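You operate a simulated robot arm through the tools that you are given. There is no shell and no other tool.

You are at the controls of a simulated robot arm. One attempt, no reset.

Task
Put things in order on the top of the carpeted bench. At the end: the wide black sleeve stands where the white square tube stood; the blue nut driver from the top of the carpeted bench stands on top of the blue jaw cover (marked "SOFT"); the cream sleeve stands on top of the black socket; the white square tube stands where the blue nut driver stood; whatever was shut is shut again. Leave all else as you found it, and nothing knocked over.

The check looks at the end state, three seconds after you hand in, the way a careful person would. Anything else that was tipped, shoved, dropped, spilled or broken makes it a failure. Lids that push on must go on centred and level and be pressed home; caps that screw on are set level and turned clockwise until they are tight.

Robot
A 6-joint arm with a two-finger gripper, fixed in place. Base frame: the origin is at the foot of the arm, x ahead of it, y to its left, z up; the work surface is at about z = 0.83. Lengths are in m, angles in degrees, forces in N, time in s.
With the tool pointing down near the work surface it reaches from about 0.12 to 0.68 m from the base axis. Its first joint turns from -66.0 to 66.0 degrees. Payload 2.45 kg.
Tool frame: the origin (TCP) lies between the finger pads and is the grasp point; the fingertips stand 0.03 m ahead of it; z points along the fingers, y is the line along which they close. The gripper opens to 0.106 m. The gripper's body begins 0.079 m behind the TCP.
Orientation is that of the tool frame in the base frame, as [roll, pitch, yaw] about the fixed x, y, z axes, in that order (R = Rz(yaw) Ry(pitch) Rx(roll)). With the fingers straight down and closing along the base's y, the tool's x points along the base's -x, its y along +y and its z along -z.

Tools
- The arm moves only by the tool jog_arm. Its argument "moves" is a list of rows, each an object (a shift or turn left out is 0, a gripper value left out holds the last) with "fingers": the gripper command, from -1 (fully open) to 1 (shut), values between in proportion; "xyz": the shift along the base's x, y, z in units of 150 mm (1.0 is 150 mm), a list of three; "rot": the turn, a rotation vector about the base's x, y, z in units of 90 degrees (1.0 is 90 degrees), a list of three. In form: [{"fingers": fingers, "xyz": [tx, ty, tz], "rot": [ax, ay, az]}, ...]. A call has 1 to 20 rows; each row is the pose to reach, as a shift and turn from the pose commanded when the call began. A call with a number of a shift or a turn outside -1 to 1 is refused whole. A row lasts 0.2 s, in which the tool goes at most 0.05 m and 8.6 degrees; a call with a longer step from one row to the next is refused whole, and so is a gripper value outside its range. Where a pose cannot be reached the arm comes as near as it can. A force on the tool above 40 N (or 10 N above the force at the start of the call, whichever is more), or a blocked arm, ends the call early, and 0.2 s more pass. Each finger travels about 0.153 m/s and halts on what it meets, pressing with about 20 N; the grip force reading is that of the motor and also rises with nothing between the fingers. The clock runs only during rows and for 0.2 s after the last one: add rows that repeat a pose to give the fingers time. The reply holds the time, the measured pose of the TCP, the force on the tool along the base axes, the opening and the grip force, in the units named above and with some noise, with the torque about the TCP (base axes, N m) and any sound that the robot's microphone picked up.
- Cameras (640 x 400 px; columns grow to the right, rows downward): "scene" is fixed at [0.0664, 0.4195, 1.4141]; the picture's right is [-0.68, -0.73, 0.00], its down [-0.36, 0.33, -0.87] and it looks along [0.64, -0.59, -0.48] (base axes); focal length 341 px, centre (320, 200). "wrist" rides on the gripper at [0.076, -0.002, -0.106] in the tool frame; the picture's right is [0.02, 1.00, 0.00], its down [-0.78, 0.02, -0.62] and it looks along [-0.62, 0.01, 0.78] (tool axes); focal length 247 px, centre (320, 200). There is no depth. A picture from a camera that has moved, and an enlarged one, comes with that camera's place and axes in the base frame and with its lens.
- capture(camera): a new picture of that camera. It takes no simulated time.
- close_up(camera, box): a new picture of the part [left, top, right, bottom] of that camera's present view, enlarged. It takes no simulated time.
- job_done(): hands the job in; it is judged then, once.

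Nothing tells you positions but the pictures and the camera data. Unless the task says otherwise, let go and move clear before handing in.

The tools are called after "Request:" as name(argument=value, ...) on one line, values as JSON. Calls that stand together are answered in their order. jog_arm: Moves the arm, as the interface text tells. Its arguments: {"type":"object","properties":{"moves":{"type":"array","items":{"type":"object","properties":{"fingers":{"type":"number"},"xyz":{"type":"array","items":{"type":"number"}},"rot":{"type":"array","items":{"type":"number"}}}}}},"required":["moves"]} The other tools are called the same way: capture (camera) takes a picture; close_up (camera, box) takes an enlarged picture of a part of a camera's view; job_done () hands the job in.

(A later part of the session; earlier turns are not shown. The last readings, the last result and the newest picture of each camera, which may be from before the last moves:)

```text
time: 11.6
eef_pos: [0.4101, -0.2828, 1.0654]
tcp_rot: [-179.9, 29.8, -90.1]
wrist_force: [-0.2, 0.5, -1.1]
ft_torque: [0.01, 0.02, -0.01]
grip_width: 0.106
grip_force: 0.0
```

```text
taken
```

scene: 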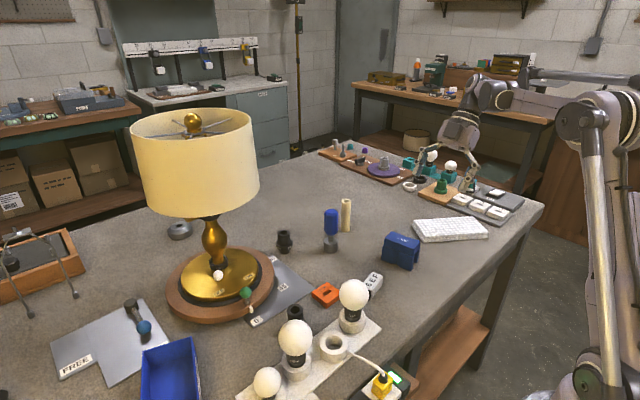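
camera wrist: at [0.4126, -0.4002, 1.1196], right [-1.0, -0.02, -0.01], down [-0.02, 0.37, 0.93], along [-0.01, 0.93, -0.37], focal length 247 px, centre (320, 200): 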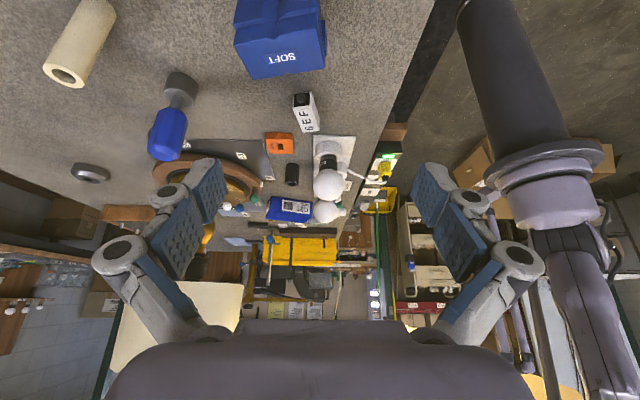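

Request:
close_up(camera="wrist", box=[220, 60, 400, 220])

Request:
close_up(camera="wrist", box=[340, 120, 480, 320])

Request:
close_up(camera="wrist", box=[230, 0, 330, 60])

Request:
close_up(camera="wrist", box=[270, 80, 350, 140])

```text
2.50 times, centred on (310, 140) of wrist
camera zoom: at [0.4126, -0.4002, 1.1196], right [-1.0, -0.02, -0.01], down [-0.02, 0.37, 0.93], along [-0.01, 0.93, -0.37], focal length 617 px, centre (345, 350)
```

zoom: 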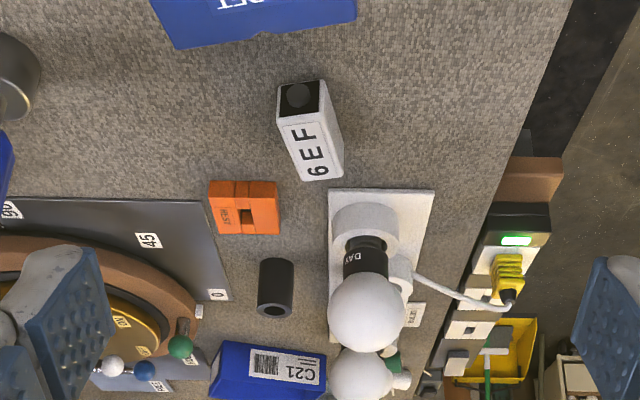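

```text
2.00 times, centred on (410, 220) of wrist
camera zoom: at [0.4126, -0.4002, 1.1196], right [-1.0, -0.02, -0.01], down [-0.02, 0.37, 0.93], along [-0.01, 0.93, -0.37], focal length 494 px, centre (140, 160)
```

zoom: 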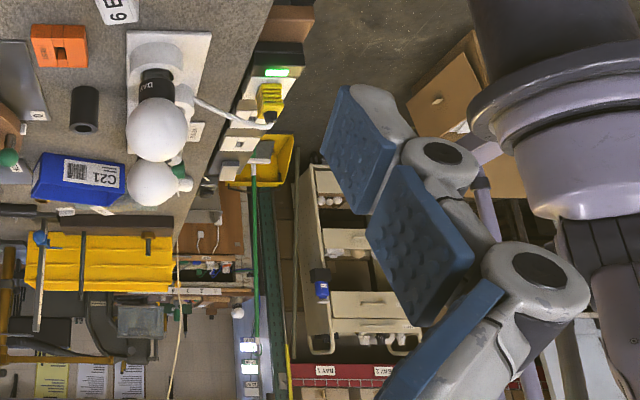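

```text
6.40 times, centred on (280, 30) of wrist
camera zoom: at [0.4126, -0.4002, 1.1196], right [-1.0, -0.02, -0.01], down [-0.02, 0.37, 0.93], along [-0.01, 0.93, -0.37], focal length 1581 px, centre (576, 1288)
```

zoom: 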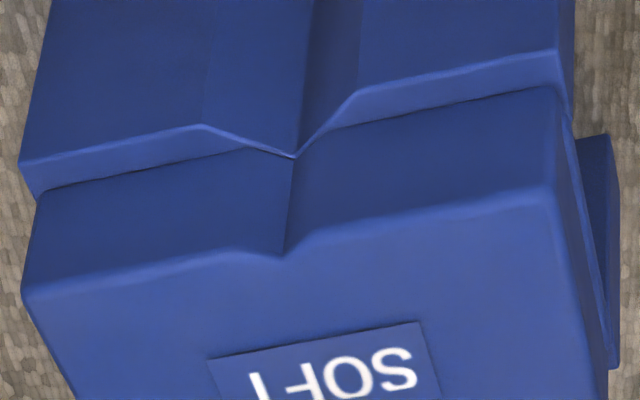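

```text
6.67 times, centred on (310, 110) of wrist
camera zoom: at [0.4126, -0.4002, 1.1196], right [-1.0, -0.02, -0.01], down [-0.02, 0.37, 0.93], along [-0.01, 0.93, -0.37], focal length 1646 px, centre (387, 800)
```

zoom: 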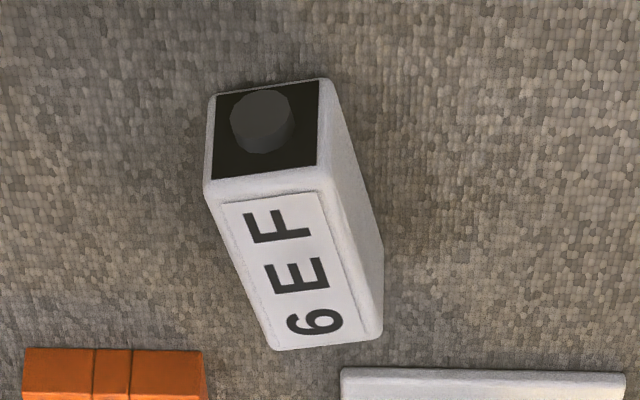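

The 6EF item is a plugged label block, so I keep searching. I'll try wide strips at the frame edges in case the close-up shows areas just outside the usual view.

Request:
close_up(camera="scene", box=[0, 380, 640, 400])

Request:
close_up(camera="scene", box=[0, 0, 20, 400])

Request:
close_up(camera="wrist", box=[0, 0, 640, 20])

```text
1.00 times, centred on (320, 390) of scene (not enlarged: the box is as wide or as high as the picture)
camera zoom: at [0.0664, 0.4195, 1.4141], right [-0.68, -0.73, 0.0], down [-0.36, 0.33, -0.87], along [0.64, -0.59, -0.48], focal length 341 px, centre (320, 10)
```

zoom: 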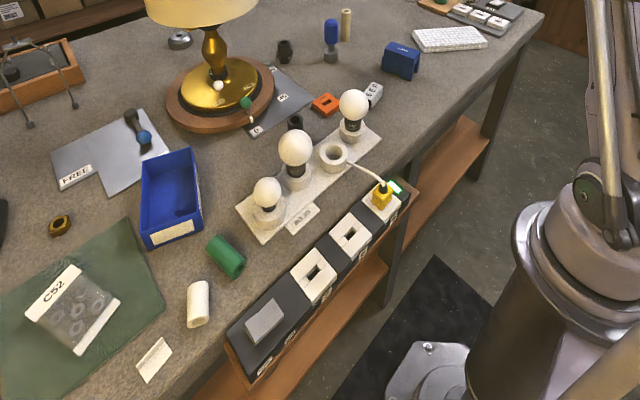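

```text
1.00 times, centred on (10, 200) of scene (not enlarged: the box is as wide or as high as the picture)
camera zoom: at [0.0664, 0.4195, 1.4141], right [-0.68, -0.73, 0.0], down [-0.36, 0.33, -0.87], along [0.64, -0.59, -0.48], focal length 341 px, centre (630, 200)
```

zoom: 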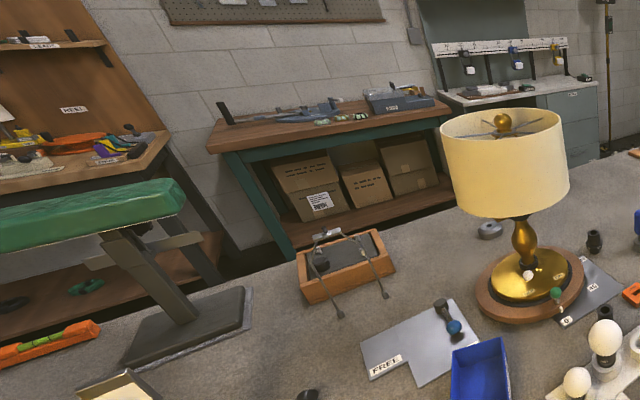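

```text
1.00 times, centred on (320, 10) of wrist (not enlarged: the box is as wide or as high as the picture)
camera zoom: at [0.4126, -0.4002, 1.1196], right [-1.0, -0.02, -0.01], down [-0.02, 0.37, 0.93], along [-0.01, 0.93, -0.37], focal length 247 px, centre (320, 390)
```

zoom: 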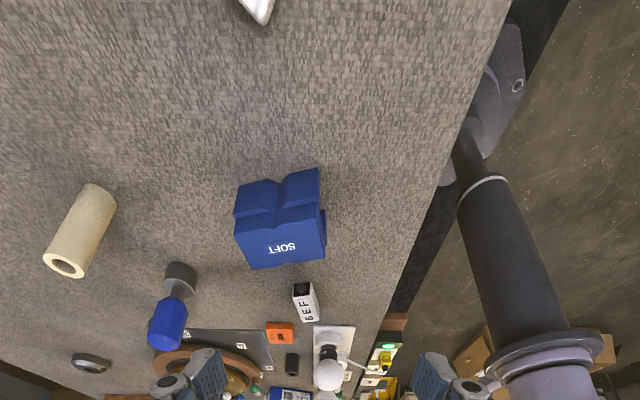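

The trick works. Let me look at the lower left part in more detail – the white piece at the bottom.

Request:
close_up(camera="scene", box=[20, 398, 360, 400])

Request:
close_up(camera="scene", box=[100, 398, 340, 400])

```text
1.88 times, centred on (190, 399) of scene
camera zoom: at [0.0664, 0.4195, 1.4141], right [-0.68, -0.73, 0.0], down [-0.36, 0.33, -0.87], along [0.64, -0.59, -0.48], focal length 642 px, centre (565, -175)
```

zoom: 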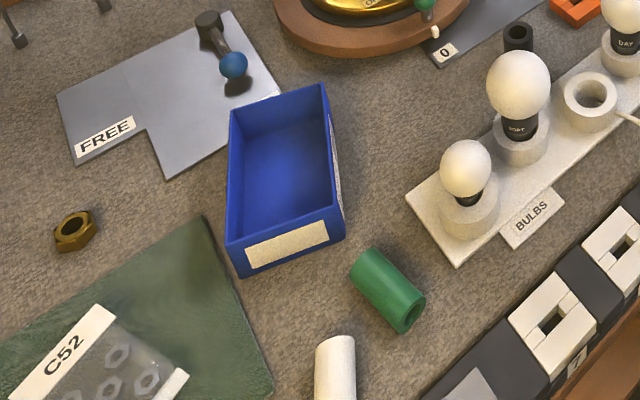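

```text
2.67 times, centred on (220, 399) of scene
camera zoom: at [0.0664, 0.4195, 1.4141], right [-0.68, -0.73, 0.0], down [-0.36, 0.33, -0.87], along [0.64, -0.59, -0.48], focal length 909 px, centre (587, -331)
```

zoom: 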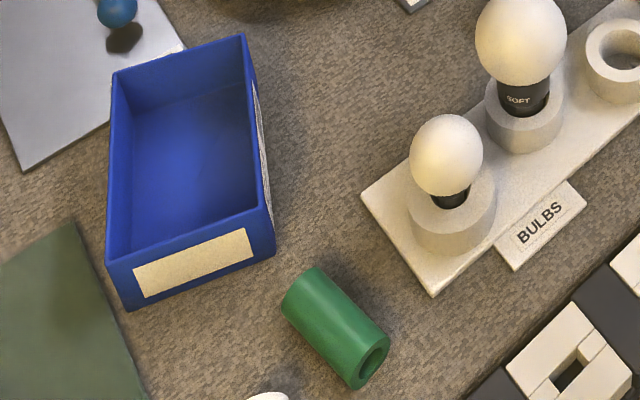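

The blue bin is empty and the white piece there is a round cylinder on its side. I'll return the gripper to level, go high over the middle, and take extended views straight down.

Request:
jog_arm(moves=[{"xyz": [0, 0.1, 0.1], "rot": [-0.09, 0, 0]}, {"xyz": [0, 0.2, 0.2], "rot": [-0.18, 0, 0]}, {"xyz": [0, 0.3, 0.3], "rot": [-0.27, 0, 0]}, {"xyz": [0, 0.3, 0.4], "rot": [-0.33, 0, 0]}])

Request:
jog_arm(moves=[{"xyz": [0, 0.1, 0.1], "rot": [0, 0, -0.09]}, {"xyz": [0, 0.2, 0.2], "rot": [0, 0, -0.18]}, {"xyz": [0, 0.3, 0.3], "rot": [0, 0, -0.27]}, {"xyz": [0, 0.4, 0.4], "rot": [0, 0, -0.36]}, {"xyz": [0, 0.5, 0.5], "rot": [0, 0, -0.45]}, {"xyz": [0, 0.6, 0.6], "rot": [0, 0, -0.54]}, {"xyz": [0, 0.7, 0.7], "rot": [0, 0, -0.63]}, {"xyz": [0, 0.8, 0.8], "rot": [0, 0, -0.72]}, {"xyz": [0, 0.9, 0.8], "rot": [0, 0, -0.81]}, {"xyz": [0, 0.95, 0.8], "rot": [0, 0, -0.9]}, {"xyz": [0, 0.95, 0.8], "rot": [0, 0, -0.99]}, {"xyz": [0, 0.95, 0.8], "rot": [0, 0, -1.0]}])

Request:
close_up(camera="wrist", box=[0, 0, 640, 20])

Request:
close_up(camera="wrist", box=[160, 80, 480, 120])

Request:
close_up(camera="wrist", box=[0, 80, 320, 120])

Request:
close_up(camera="wrist", box=[320, 80, 640, 120])

```text
time: 12.6
eef_pos: [0.4099, -0.2384, 1.125]
tcp_rot: [-180.0, -0.1, -90.0]
wrist_force: [0.1, 0.6, -0.3]
ft_torque: [-0.03, -0.04, 0.02]
grip_width: 0.1062
grip_force: 0.0
```

```text
time: 15.2
eef_pos: [0.4107, -0.0954, 1.2468]
tcp_rot: [-180.0, 0.1, 179.9]
wrist_force: [0.2, 0.1, 0.2]
ft_torque: [0.0, 0.0, 0.0]
grip_width: 0.1058
grip_force: 0.1
```

```text
1.00 times, centred on (320, 10) of wrist (not enlarged: the box is as wide or as high as the picture)
camera zoom: at [0.335, -0.0949, 1.352], right [-0.02, 1.0, 0.0], down [0.78, 0.02, 0.62], along [0.62, 0.01, -0.78], focal length 247 px, centre (320, 390)
```

zoom: 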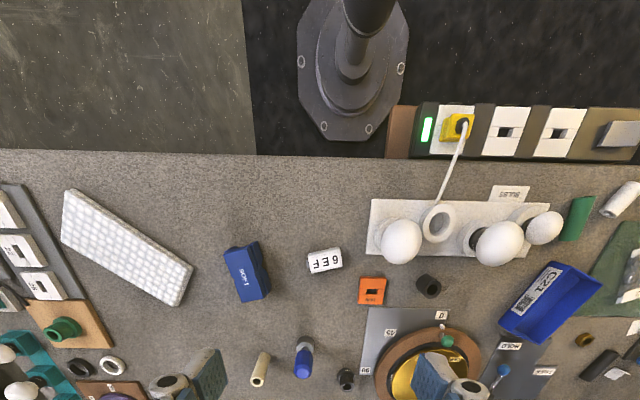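

```text
2.00 times, centred on (320, 100) of wrist
camera zoom: at [0.335, -0.0949, 1.352], right [-0.02, 1.0, 0.0], down [0.78, 0.02, 0.62], along [0.62, 0.01, -0.78], focal length 494 px, centre (320, 400)
```

zoom: 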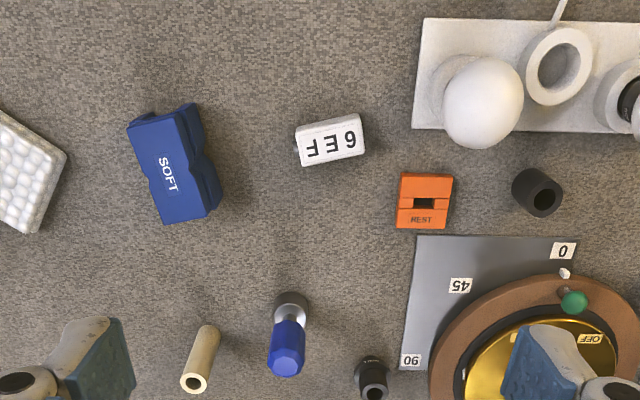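

```text
2.00 times, centred on (160, 100) of wrist
camera zoom: at [0.335, -0.0949, 1.352], right [-0.02, 1.0, 0.0], down [0.78, 0.02, 0.62], along [0.62, 0.01, -0.78], focal length 494 px, centre (640, 400)
```

zoom: 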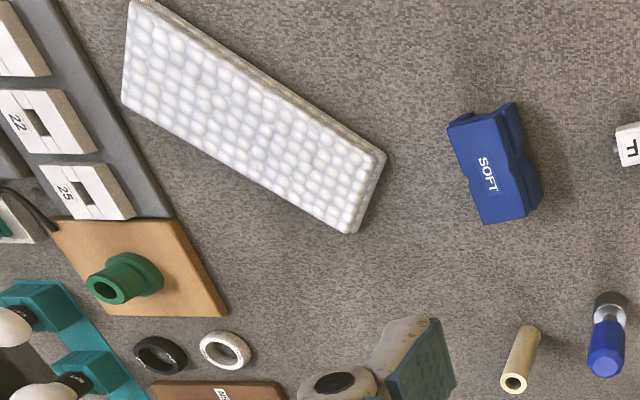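

```text
2.00 times, centred on (480, 100) of wrist
camera zoom: at [0.335, -0.0949, 1.352], right [-0.02, 1.0, 0.0], down [0.78, 0.02, 0.62], along [0.62, 0.01, -0.78], focal length 494 px, centre (0, 400)
```

zoom: 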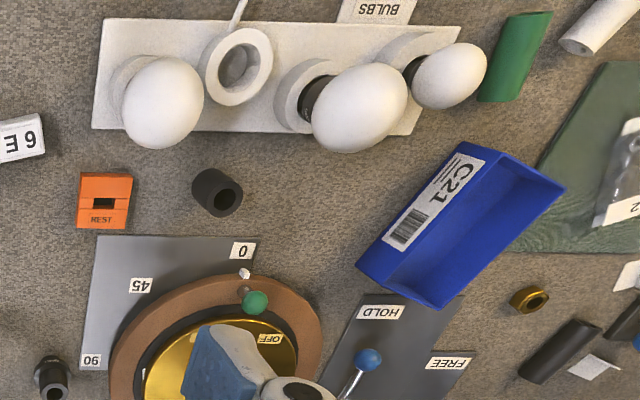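

I still see no standing square tube, so I'm checking the remaining white piece on the left, and the other details, at higher zoom.

Request:
close_up(camera="wrist", box=[570, 0, 640, 30])

Request:
close_up(camera="wrist", box=[560, 40, 640, 200])

Request:
close_up(camera="wrist", box=[630, 0, 640, 400])

Request:
close_up(camera="wrist", box=[350, 80, 440, 130])

Request:
close_up(camera="wrist", box=[215, 40, 285, 120])

```text
9.14 times, centred on (605, 15) of wrist
camera zoom: at [0.335, -0.0949, 1.352], right [-0.02, 1.0, 0.0], down [0.78, 0.02, 0.62], along [0.62, 0.01, -0.78], focal length 2258 px, centre (-2286, 1891)
```

zoom: 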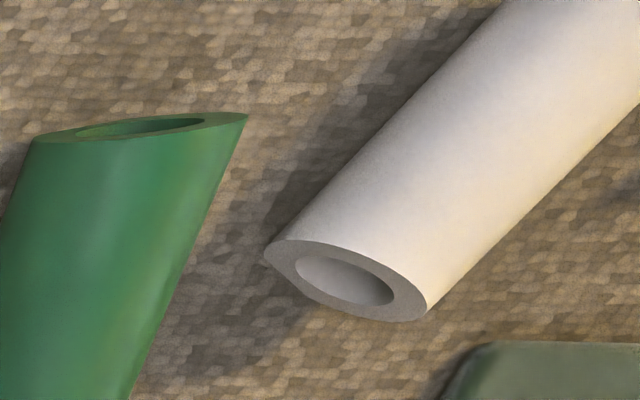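

```text
2.50 times, centred on (600, 120) of wrist
camera zoom: at [0.335, -0.0949, 1.352], right [-0.02, 1.0, 0.0], down [0.78, 0.02, 0.62], along [0.62, 0.01, -0.78], focal length 617 px, centre (-380, 400)
```

zoom: 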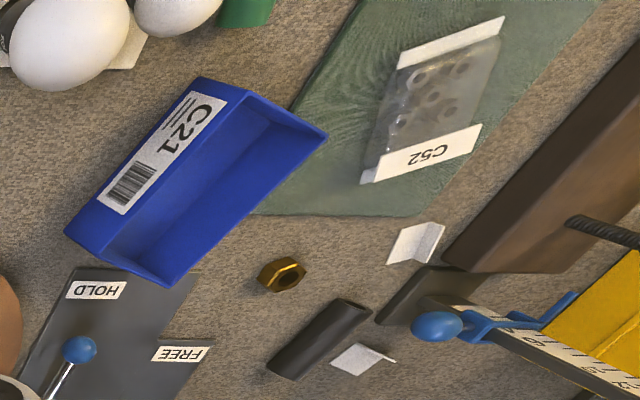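

```text
1.00 times, centred on (635, 200) of wrist (not enlarged: the box is as wide or as high as the picture)
camera zoom: at [0.335, -0.0949, 1.352], right [-0.02, 1.0, 0.0], down [0.78, 0.02, 0.62], along [0.62, 0.01, -0.78], focal length 247 px, centre (5, 200)
```

zoom: 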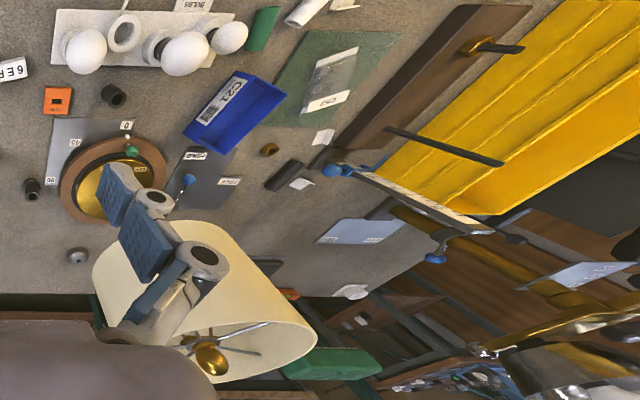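

```text
7.11 times, centred on (395, 105) of wrist
camera zoom: at [0.335, -0.0949, 1.352], right [-0.02, 1.0, 0.0], down [0.78, 0.02, 0.62], along [0.62, 0.01, -0.78], focal length 1756 px, centre (-213, 876)
```

zoom: 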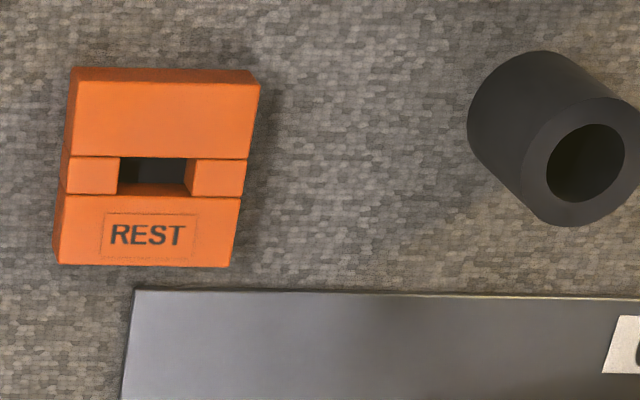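

```text
5.00 times, centred on (250, 80) of wrist
camera zoom: at [0.335, -0.0949, 1.352], right [-0.02, 1.0, 0.0], down [0.78, 0.02, 0.62], along [0.62, 0.01, -0.78], focal length 1235 px, centre (670, 800)
```

zoom: 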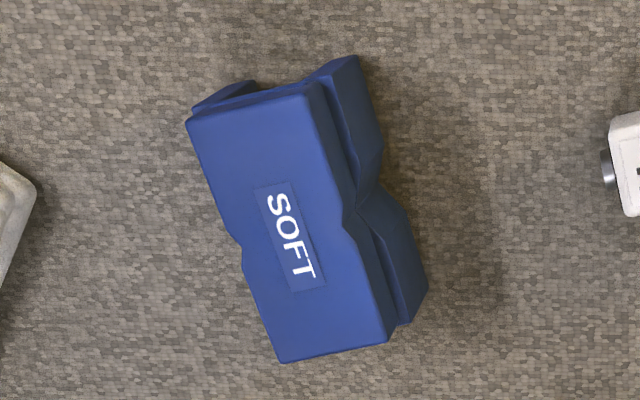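

The white and green tubes on the left are round and lying down, so the square tube must be concealed. I'll look low into the open end of the jaw cover, since something could sit under it.

Request:
jog_arm(moves=[{"xyz": [-0.13, -0.17, -0.19]}, {"xyz": [-0.27, -0.33, -0.39]}, {"xyz": [-0.4, -0.5, -0.58]}, {"xyz": [-0.53, -0.67, -0.78]}, {"xyz": [-0.67, -0.83, -0.98]}])

Request:
jog_arm(moves=[{"xyz": [0, 0, -0.25], "rot": [0, -0.07, 0]}, {"xyz": [0, 0, -0.5], "rot": [0, -0.14, 0]}, {"xyz": [0, 0, -0.75], "rot": [0, -0.21, 0]}, {"xyz": [0, 0, -1.0], "rot": [0, -0.28, 0]}])

Request:
capture(camera="wrist")

Request:
close_up(camera="wrist", box=[220, 40, 460, 200])

```text
time: 16.4
eef_pos: [0.3097, -0.2201, 1.0975]
tcp_rot: [-180.0, 0.0, -180.0]
wrist_force: [-0.6, 1.5, -0.2]
ft_torque: [0.02, 0.01, 0.02]
grip_width: 0.1059
grip_force: 0.1
```

```text
time: 17.4
eef_pos: [0.31, -0.2184, 0.9498]
tcp_rot: [179.9, 25.3, -179.9]
wrist_force: [-0.5, 0.0, -0.4]
ft_torque: [-0.01, 0.02, -0.02]
grip_width: 0.1061
grip_force: 0.0
```

```text
taken
camera wrist: at [0.1962, -0.2193, 1.0123], right [-0.02, 1.0, -0.01], down [0.44, 0.02, 0.9], along [0.9, 0.01, -0.44], focal length 247 px, centre (320, 200)
```

wrist: 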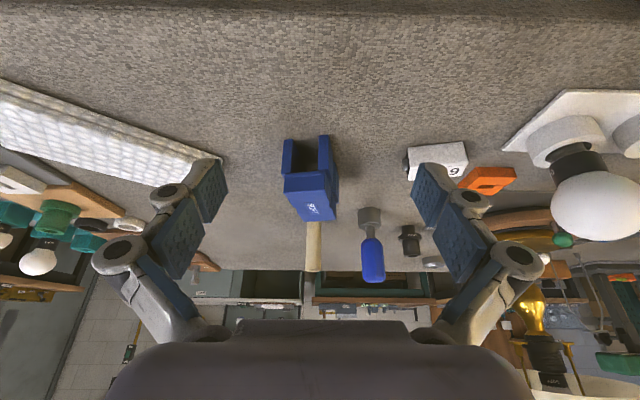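

```text
2.50 times, centred on (340, 120) of wrist
camera zoom: at [0.1962, -0.2193, 1.0123], right [-0.02, 1.0, -0.01], down [0.44, 0.02, 0.9], along [0.9, 0.01, -0.44], focal length 617 px, centre (270, 400)
```

zoom: 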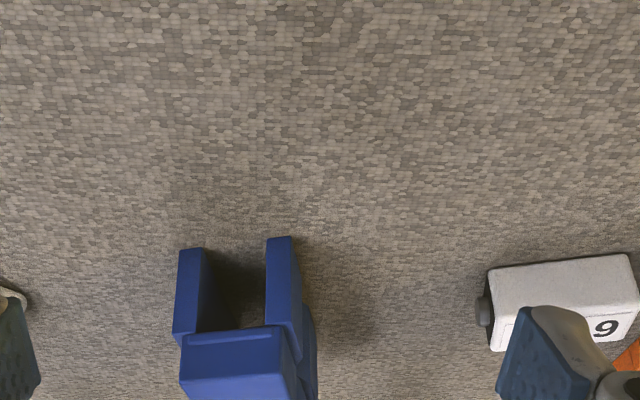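

Request:
close_up(camera="wrist", box=[270, 125, 350, 230])

Request:
close_up(camera="wrist", box=[340, 130, 480, 280])

Request:
close_up(camera="wrist", box=[0, 0, 640, 10])

```text
3.81 times, centred on (310, 178) of wrist
camera zoom: at [0.1962, -0.2193, 1.0123], right [-0.02, 1.0, -0.01], down [0.44, 0.02, 0.9], along [0.9, 0.01, -0.44], focal length 941 px, centre (358, 286)
```

zoom: 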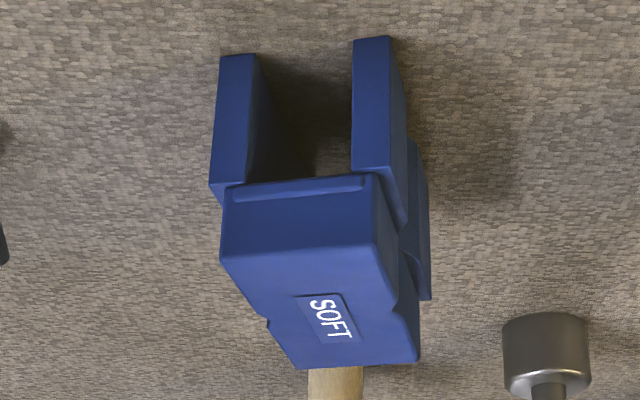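

```text
2.67 times, centred on (410, 205) of wrist
camera zoom: at [0.1962, -0.2193, 1.0123], right [-0.02, 1.0, -0.01], down [0.44, 0.02, 0.9], along [0.9, 0.01, -0.44], focal length 659 px, centre (80, 187)
```

zoom: 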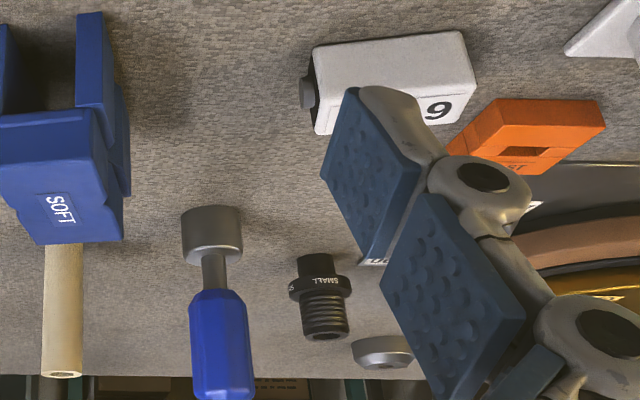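

```text
1.00 times, centred on (320, 5) of wrist (not enlarged: the box is as wide or as high as the picture)
camera zoom: at [0.1962, -0.2193, 1.0123], right [-0.02, 1.0, -0.01], down [0.44, 0.02, 0.9], along [0.9, 0.01, -0.44], focal length 247 px, centre (320, 395)
```

zoom: 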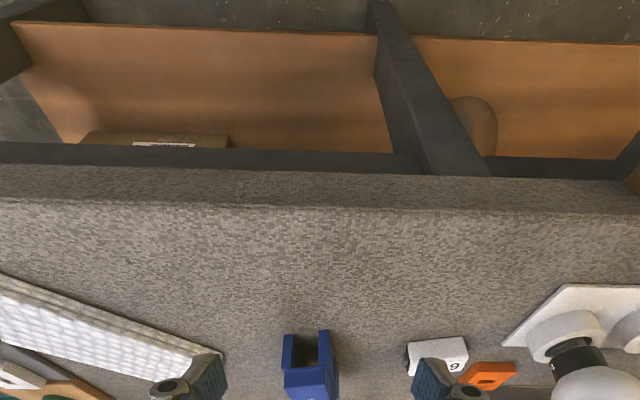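

The jaw cover is an empty channel, and the black socket turns out to be marked SMALL. I'll now look at the 6EF item from its other end, and at the region around it, staying above the bulbs.

Request:
jog_arm(moves=[{"xyz": [0, 0, 0.25], "rot": [0, 0.07, 0]}, {"xyz": [0, 0, 0.5], "rot": [0, 0.14, 0]}, {"xyz": [0, 0, 0.75], "rot": [0, 0.21, 0]}, {"xyz": [0, 0, 1.0], "rot": [0, 0.28, 0]}])

Request:
jog_arm(moves=[{"xyz": [0.1, 0.1, 0], "rot": [0, 0, -0.09]}, {"xyz": [0.2, 0.2, 0], "rot": [0, 0, -0.18]}, {"xyz": [0.3, 0.3, 0], "rot": [0, 0, -0.27]}, {"xyz": [0.4, 0.4, 0], "rot": [0, 0, -0.36]}, {"xyz": [0.5, 0.5, 0], "rot": [0, 0, -0.45]}, {"xyz": [0.6, 0.6, 0], "rot": [0, 0, -0.54]}, {"xyz": [0.7, 0.7, 0], "rot": [0, 0, -0.63]}, {"xyz": [0.8, 0.8, 0], "rot": [0, 0, -0.72]}, {"xyz": [0.9, 0.9, 0], "rot": [0, 0, -0.81]}, {"xyz": [1.0, 1.0, 0], "rot": [0, 0, -0.9]}, {"xyz": [1.0, 1.0, 0], "rot": [0, 0, -0.99]}, {"xyz": [1.0, 1.0, 0], "rot": [0, 0, -1.0]}])

Request:
jog_arm(moves=[{"xyz": [0, 0.15, 0], "rot": [-0.09, 0, 0]}, {"xyz": [0, 0.3, 0], "rot": [-0.18, 0, 0]}, {"xyz": [0, 0.45, 0], "rot": [-0.27, 0, 0]}])

Request:
capture(camera="wrist")

Request:
close_up(camera="wrist", box=[0, 0, 640, 10])

```text
time: 18.4
eef_pos: [0.31, -0.2201, 1.0989]
tcp_rot: [180.0, -0.1, -180.0]
wrist_force: [0.0, -0.2, -0.1]
ft_torque: [-0.01, 0.02, 0.01]
grip_width: 0.1058
grip_force: 0.1
```

```text
time: 21.0
eef_pos: [0.4612, -0.0696, 1.0986]
tcp_rot: [-179.9, 0.0, 89.9]
wrist_force: [0.3, 0.2, 0.0]
ft_torque: [0.03, -0.02, -0.02]
grip_width: 0.1062
grip_force: 0.0
```

```text
time: 21.8
eef_pos: [0.46, -0.0027, 1.0993]
tcp_rot: [-180.0, 24.6, 89.9]
wrist_force: [0.2, 0.5, -0.1]
ft_torque: [-0.03, -0.02, -0.02]
grip_width: 0.1061
grip_force: 0.0
```

```text
taken
camera wrist: at [0.4592, 0.1132, 1.1641], right [1.0, 0.02, -0.01], down [0.02, -0.46, 0.89], along [0.01, -0.89, -0.46], focal length 247 px, centre (320, 200)
```

wrist: 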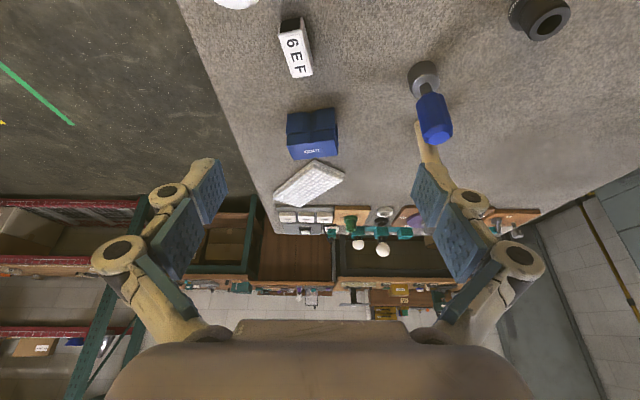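

```text
1.00 times, centred on (320, 5) of wrist (not enlarged: the box is as wide or as high as the picture)
camera zoom: at [0.4592, 0.1132, 1.1641], right [1.0, 0.02, -0.01], down [0.02, -0.46, 0.89], along [0.01, -0.89, -0.46], focal length 247 px, centre (320, 395)
```

zoom: 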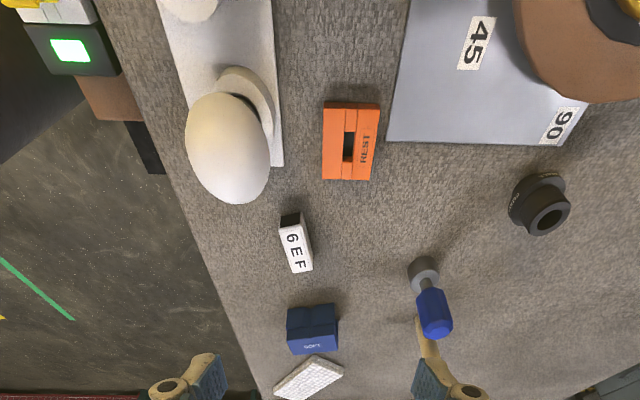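

Request:
close_up(camera="wrist", box=[265, 5, 335, 90])

Request:
close_up(camera="wrist", box=[260, 90, 480, 200])

Request:
close_up(camera="wrist", box=[480, 0, 600, 60])

Request:
close_up(camera="wrist", box=[260, 180, 480, 320])

Request:
close_up(camera="wrist", box=[200, 0, 420, 4])

```text
4.71 times, centred on (300, 48) of wrist
camera zoom: at [0.4592, 0.1132, 1.1641], right [1.0, 0.02, -0.01], down [0.02, -0.46, 0.89], along [0.01, -0.89, -0.46], focal length 1162 px, centre (414, 918)
```

zoom: 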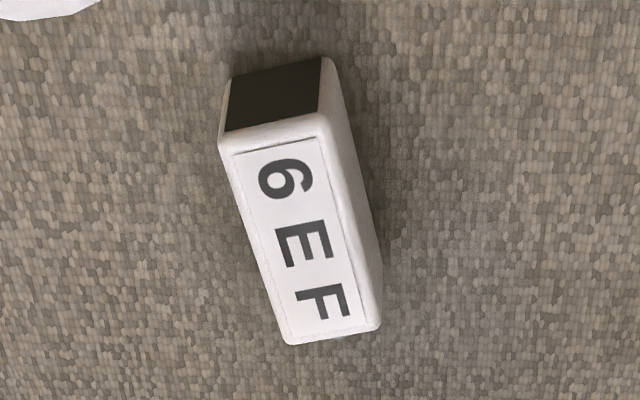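

```text
2.91 times, centred on (370, 145) of wrist
camera zoom: at [0.4592, 0.1132, 1.1641], right [1.0, 0.02, -0.01], down [0.02, -0.46, 0.89], along [0.01, -0.89, -0.46], focal length 718 px, centre (174, 360)
```

zoom: 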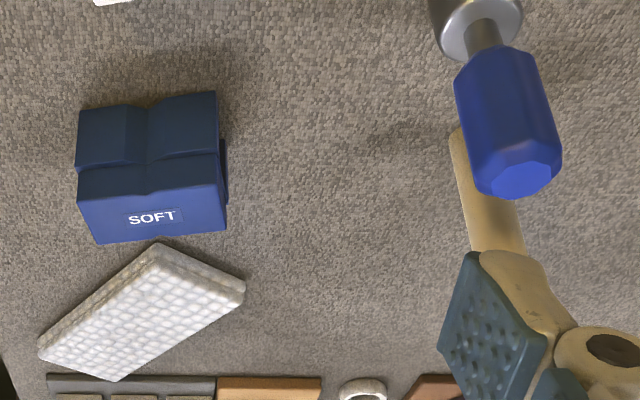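

```text
5.33 times, centred on (540, 30) of wrist
camera zoom: at [0.4592, 0.1132, 1.1641], right [1.0, 0.02, -0.01], down [0.02, -0.46, 0.89], along [0.01, -0.89, -0.46], focal length 1317 px, centre (-853, 1107)
```

zoom: 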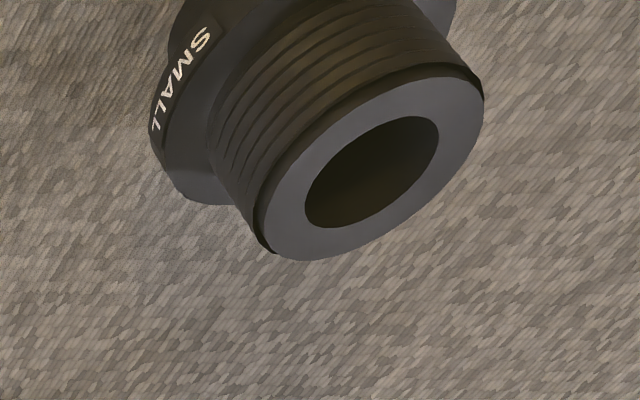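

```text
2.86 times, centred on (370, 250) of wrist
camera zoom: at [0.4592, 0.1132, 1.1641], right [1.0, 0.02, -0.01], down [0.02, -0.46, 0.89], along [0.01, -0.89, -0.46], focal length 706 px, centre (177, 57)
```

zoom: 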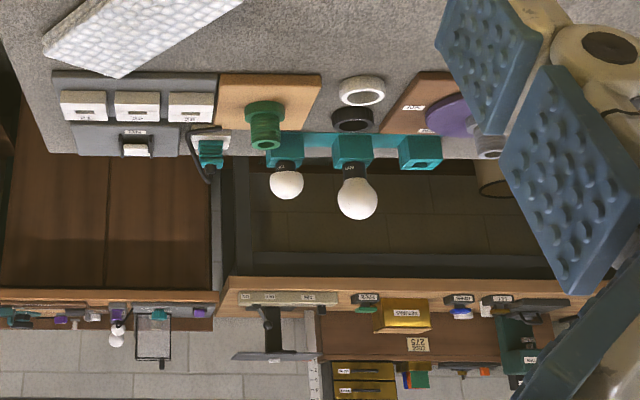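

```text
2.91 times, centred on (310, 2) of wrist
camera zoom: at [0.4592, 0.1132, 1.1641], right [1.0, 0.02, -0.01], down [0.02, -0.46, 0.89], along [0.01, -0.89, -0.46], focal length 718 px, centre (349, 776)
```

zoom: 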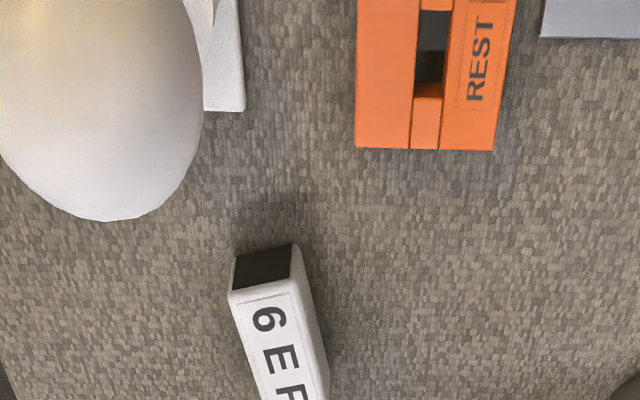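

Everything standing within reach is accounted for except the square tube. I'm checking other corners of the bench and the surroundings through extended scene views.

Request:
close_up(camera="scene", box=[0, 398, 320, 400])

Request:
close_up(camera="scene", box=[0, 100, 4, 300])

Request:
close_up(camera="scene", box=[320, 398, 640, 400])

Request:
close_up(camera="scene", box=[636, 0, 640, 400])

Request:
close_up(camera="scene", box=[260, 200, 420, 300])

```text
2.00 times, centred on (160, 399) of scene
camera zoom: at [0.0664, 0.4195, 1.4141], right [-0.68, -0.73, 0.0], down [-0.36, 0.33, -0.87], along [0.64, -0.59, -0.48], focal length 682 px, centre (640, -198)
```

zoom: 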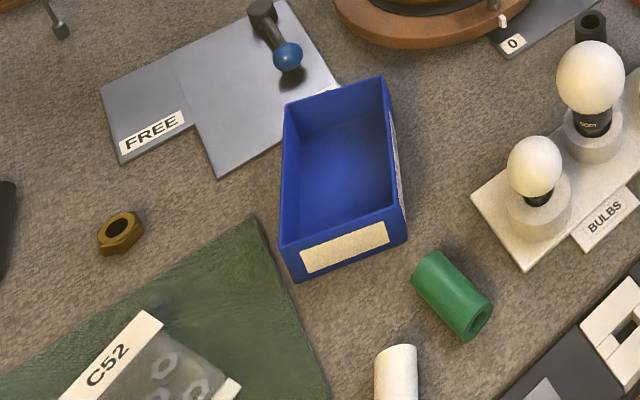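

```text
2.00 times, centred on (2, 200) of scene
camera zoom: at [0.0664, 0.4195, 1.4141], right [-0.68, -0.73, 0.0], down [-0.36, 0.33, -0.87], along [0.64, -0.59, -0.48], focal length 682 px, centre (956, 200)
```

zoom: 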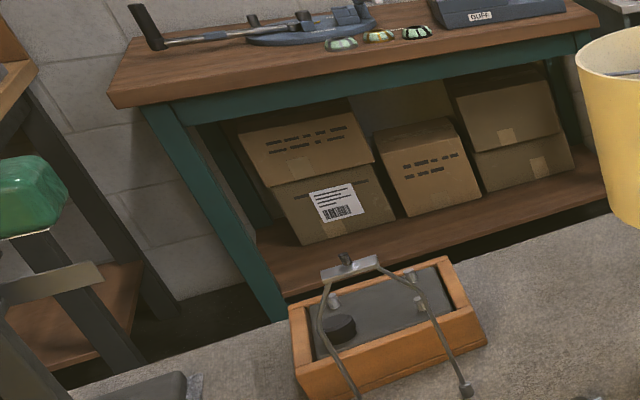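

```text
2.00 times, centred on (480, 399) of scene
camera zoom: at [0.0664, 0.4195, 1.4141], right [-0.68, -0.73, 0.0], down [-0.36, 0.33, -0.87], along [0.64, -0.59, -0.48], focal length 682 px, centre (0, -198)
```

zoom: 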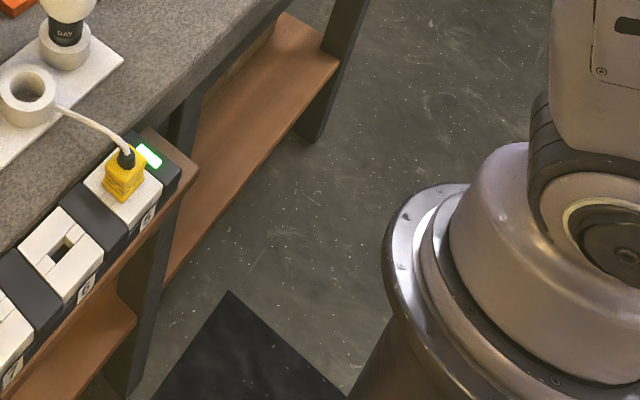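

```text
1.00 times, centred on (638, 200) of scene (not enlarged: the box is as wide or as high as the picture)
camera zoom: at [0.0664, 0.4195, 1.4141], right [-0.68, -0.73, 0.0], down [-0.36, 0.33, -0.87], along [0.64, -0.59, -0.48], focal length 341 px, centre (2, 200)
```

zoom: 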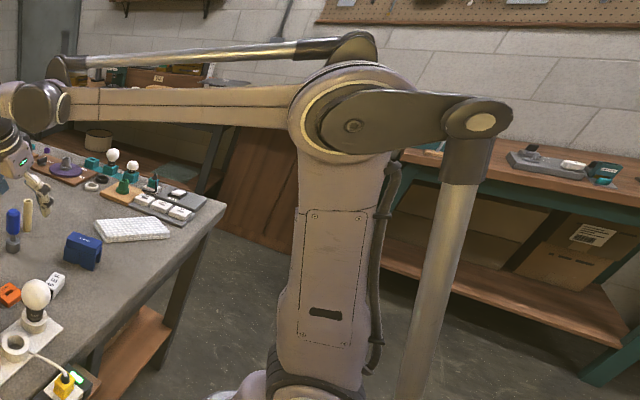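

```text
4.00 times, centred on (340, 250) of scene
camera zoom: at [0.0664, 0.4195, 1.4141], right [-0.68, -0.73, 0.0], down [-0.36, 0.33, -0.87], along [0.64, -0.59, -0.48], focal length 1364 px, centre (240, 0)
```

zoom: 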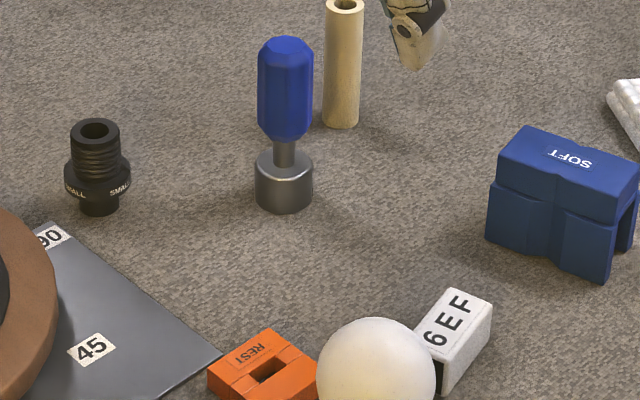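

I'll look straight down into the black sleeve and the empty bulb holder, and over the neighbouring area, from directly above.

Request:
jog_arm(moves=[{"xyz": [0.02, 0.1, 0], "rot": [0.085, 0, 0]}, {"xyz": [0.04, 0.2, 0], "rot": [0.17, 0, 0]}, {"xyz": [0.06, 0.3, 0], "rot": [0.26, 0, 0]}, {"xyz": [0.08, 0.4, 0], "rot": [0.35, 0, 0]}, {"xyz": [0.1, 0.5, 0], "rot": [0.44, 0, 0]}, {"xyz": [0.12, 0.6, 0], "rot": [0.53, 0, 0]}, {"xyz": [0.12, 0.7, 0], "rot": [0.62, 0, 0]}, {"xyz": [0.12, 0.8, 0], "rot": [0.69, 0, 0]}])

Request:
capture(camera="wrist")

Request:
close_up(camera="wrist", box=[0, 0, 640, 10])

Request:
close_up(camera="wrist", box=[240, 130, 400, 230])

```text
time: 23.6
eef_pos: [0.4776, 0.1182, 1.0983]
tcp_rot: [180.0, -38.0, 90.0]
wrist_force: [-0.2, -0.8, -0.5]
ft_torque: [0.0, 0.0, 0.0]
grip_width: 0.106
grip_force: 0.1
```

```text
taken
camera wrist: at [0.4774, 0.1146, 1.2299], right [1.0, 0.02, 0.01], down [0.02, -1.0, 0.01], along [0.01, -0.01, -1.0], focal length 247 px, centre (320, 200)
```

wrist: 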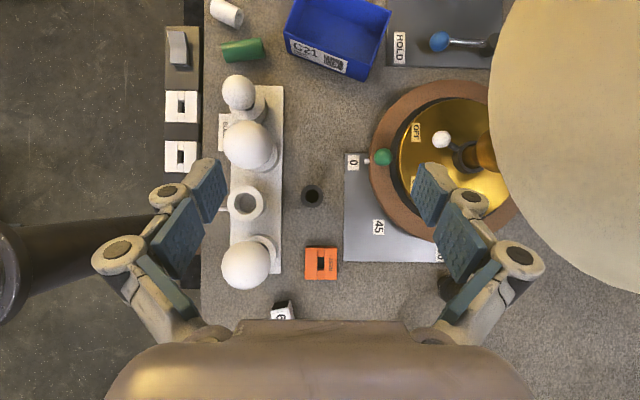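

```text
1.00 times, centred on (320, 5) of wrist (not enlarged: the box is as wide or as high as the picture)
camera zoom: at [0.4774, 0.1146, 1.2299], right [1.0, 0.02, 0.01], down [0.02, -1.0, 0.01], along [0.01, -0.01, -1.0], focal length 247 px, centre (320, 395)
```

zoom: 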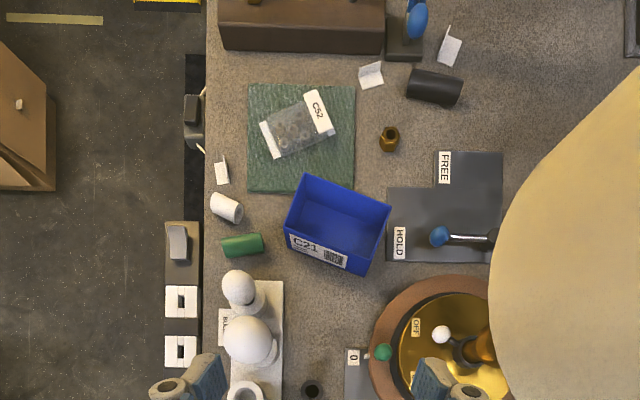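

```text
4.00 times, centred on (320, 180) of wrist
camera zoom: at [0.4774, 0.1146, 1.2299], right [1.0, 0.02, 0.01], down [0.02, -1.0, 0.01], along [0.01, -0.01, -1.0], focal length 988 px, centre (320, 280)
```

zoom: 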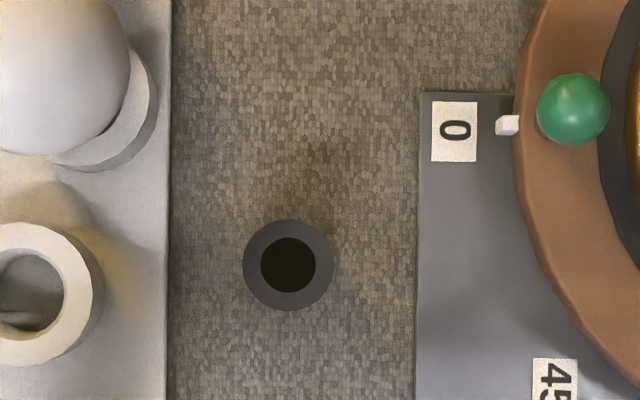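

The view straight down confirms the black sleeve near (0.467, 0.120), and again no square tube. I'll inspect the 6EF item closely from its knob end.

Request:
jog_arm(moves=[{"xyz": [-0.05, -0.2, 0.05], "rot": [-0.085, 0, 0]}, {"xyz": [-0.1, -0.4, 0.1], "rot": [-0.17, 0, 0]}, {"xyz": [-0.15, -0.6, 0.1], "rot": [-0.26, 0, 0]}, {"xyz": [-0.2, -0.8, 0.1], "rot": [-0.35, 0, 0]}, {"xyz": [-0.25, -1.0, 0.1], "rot": [-0.42, 0, 0]}])

Request:
jog_arm(moves=[{"xyz": [-0.05, -0.06, 0], "rot": [0, 0, 0.09]}, {"xyz": [-0.1, -0.12, 0], "rot": [0, 0, 0.18]}, {"xyz": [-0.15, -0.18, 0], "rot": [0, 0, 0.27]}, {"xyz": [-0.2, -0.24, 0], "rot": [0, 0, 0.36]}, {"xyz": [-0.25, -0.3, 0], "rot": [0, 0, 0.45]}, {"xyz": [-0.3, -0.36, 0], "rot": [0, 0, 0.54]}, {"xyz": [-0.35, -0.42, 0], "rot": [0, 0, 0.63]}, {"xyz": [-0.4, -0.48, 0], "rot": [0, 0, 0.72]}, {"xyz": [-0.4, -0.54, 0], "rot": [0, 0, 0.81]}, {"xyz": [-0.4, -0.6, 0], "rot": [0, 0, 0.9]}, {"xyz": [-0.4, -0.66, 0], "rot": [0, 0, 0.99]}])

Request:
jog_arm(moves=[{"xyz": [0, -0.05, -0.1], "rot": [0, 0, 0.09]}, {"xyz": [0, -0.1, -0.2], "rot": [0, 0, 0.18]}, {"xyz": [0, -0.15, -0.3], "rot": [0, 0, 0.27]}, {"xyz": [0, -0.2, -0.4], "rot": [0, 0, 0.36]}, {"xyz": [0, -0.25, -0.5], "rot": [0, 0, 0.45]}, {"xyz": [0, -0.25, -0.6], "rot": [0, 0, 0.5]}])

Request:
capture(camera="wrist")

```text
time: 24.8
eef_pos: [0.4414, -0.033, 1.1137]
tcp_rot: [-179.9, 0.2, 90.0]
wrist_force: [0.8, -0.2, -0.3]
ft_torque: [0.0, 0.01, -0.02]
grip_width: 0.1058
grip_force: 0.1
```

```text
time: 27.2
eef_pos: [0.3806, -0.1319, 1.1135]
tcp_rot: [180.0, -0.1, 179.2]
wrist_force: [0.1, -1.0, 0.1]
ft_torque: [0.04, 0.0, 0.0]
grip_width: 0.1061
grip_force: 0.0
```

```text
time: 28.6
eef_pos: [0.3805, -0.1681, 1.0238]
tcp_rot: [-179.9, -0.1, -135.8]
wrist_force: [-0.3, -0.4, -0.1]
ft_torque: [-0.01, -0.02, 0.0]
grip_width: 0.1059
grip_force: 0.0
```

```text
taken
camera wrist: at [0.3278, -0.2221, 1.1292], right [-0.71, 0.7, 0.0], down [0.55, 0.56, 0.62], along [0.44, 0.44, -0.78], focal length 247 px, centre (320, 200)
```

wrist: 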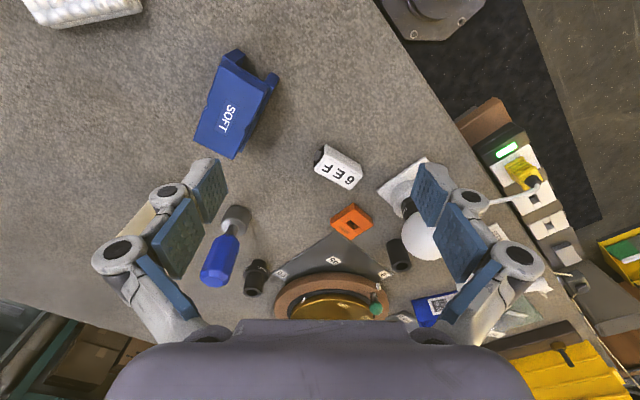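

Request:
close_up(camera="wrist", box=[305, 135, 375, 200])

Request:
close_up(camera="wrist", box=[180, 40, 300, 170])

Request:
close_up(camera="wrist", box=[0, 0, 640, 10])

```text
6.15 times, centred on (340, 168) of wrist
camera zoom: at [0.3278, -0.2221, 1.1292], right [-0.71, 0.7, 0.0], down [0.55, 0.56, 0.62], along [0.44, 0.44, -0.78], focal length 1520 px, centre (197, 400)
```

zoom: 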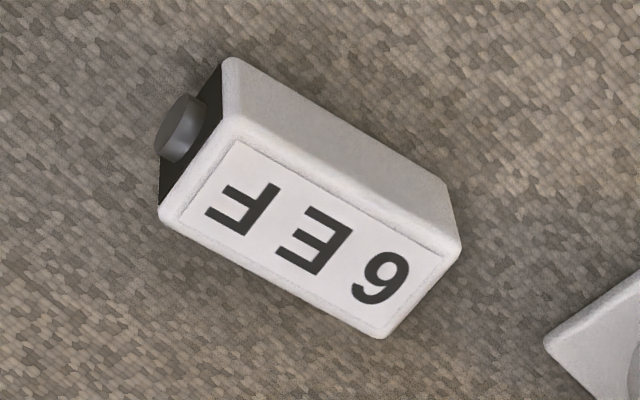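

```text
3.08 times, centred on (240, 105) of wrist
camera zoom: at [0.3278, -0.2221, 1.1292], right [-0.71, 0.7, 0.0], down [0.55, 0.56, 0.62], along [0.44, 0.44, -0.78], focal length 760 px, centre (566, 492)
```

zoom: 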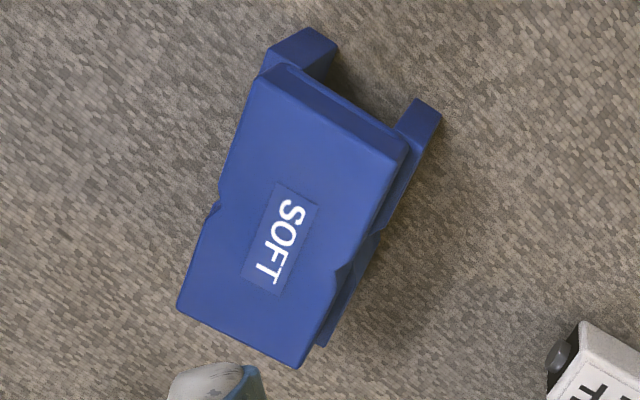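

```text
1.00 times, centred on (320, 5) of wrist (not enlarged: the box is as wide or as high as the picture)
camera zoom: at [0.3278, -0.2221, 1.1292], right [-0.71, 0.7, 0.0], down [0.55, 0.56, 0.62], along [0.44, 0.44, -0.78], focal length 247 px, centre (320, 395)
```

zoom: 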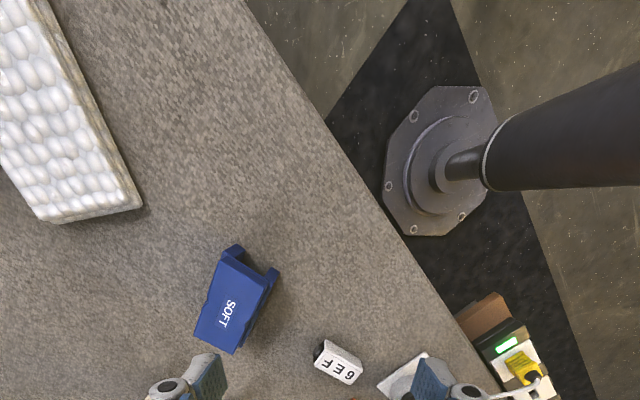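

Nothing hidden there either. For completeness I'll take the same straight-down view over the right half of the reachable area.

Request:
jog_arm(moves=[{"xyz": [0.1, -0.1, 0.15], "rot": [0, 0, 0.09]}, {"xyz": [0.2, -0.2, 0.3], "rot": [0, 0, 0.18]}, {"xyz": [0.35, -0.35, 0.45], "rot": [0, 0, 0.27]}, {"xyz": [0.5, -0.5, 0.6], "rot": [0, 0, 0.36]}, {"xyz": [0.6, -0.65, 0.75], "rot": [0, 0, 0.45]}, {"xyz": [0.6, -0.65, 0.8], "rot": [0, 0, 0.5]}])

Request:
jog_arm(moves=[{"xyz": [0, 0, 0], "rot": [-0.085, 0, 0]}, {"xyz": [0, 0, 0], "rot": [-0.17, 0, 0]}, {"xyz": [0, 0, 0], "rot": [-0.26, 0, 0]}, {"xyz": [0, 0, 0], "rot": [-0.35, 0, 0]}, {"xyz": [0, 0, 0], "rot": [-0.42, 0, 0]}])

Request:
capture(camera="wrist")

Request:
close_up(camera="wrist", box=[0, 0, 640, 10])

```text
time: 30.0
eef_pos: [0.4713, -0.2664, 1.1442]
tcp_rot: [180.0, -0.1, -90.8]
wrist_force: [0.1, -0.1, -0.8]
ft_torque: [-0.01, 0.02, 0.01]
grip_width: 0.106
grip_force: 0.2
```

```text
time: 31.2
eef_pos: [0.4698, -0.2665, 1.1442]
tcp_rot: [-179.3, -37.9, -91.1]
wrist_force: [0.5, -0.3, -1.0]
ft_torque: [0.0, -0.01, 0.0]
grip_width: 0.1061
grip_force: 0.2
```

```text
taken
camera wrist: at [0.4717, -0.2599, 1.2746], right [-1.0, -0.01, 0.0], down [-0.01, 1.0, 0.01], along [0.0, 0.01, -1.0], focal length 247 px, centre (320, 200)
```

wrist: 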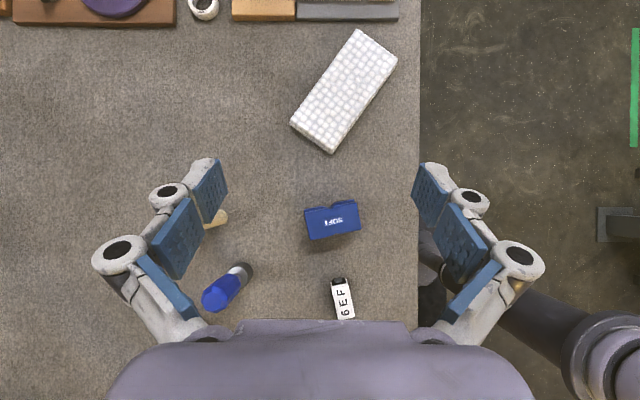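

```text
1.00 times, centred on (320, 5) of wrist (not enlarged: the box is as wide or as high as the picture)
camera zoom: at [0.4717, -0.2599, 1.2746], right [-1.0, -0.01, 0.0], down [-0.01, 1.0, 0.01], along [0.0, 0.01, -1.0], focal length 247 px, centre (320, 395)
```

zoom: 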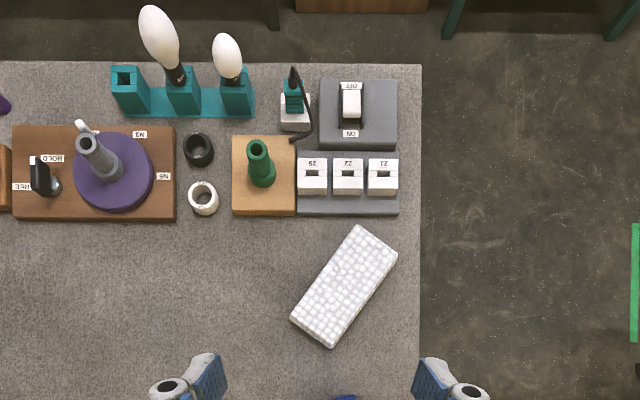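

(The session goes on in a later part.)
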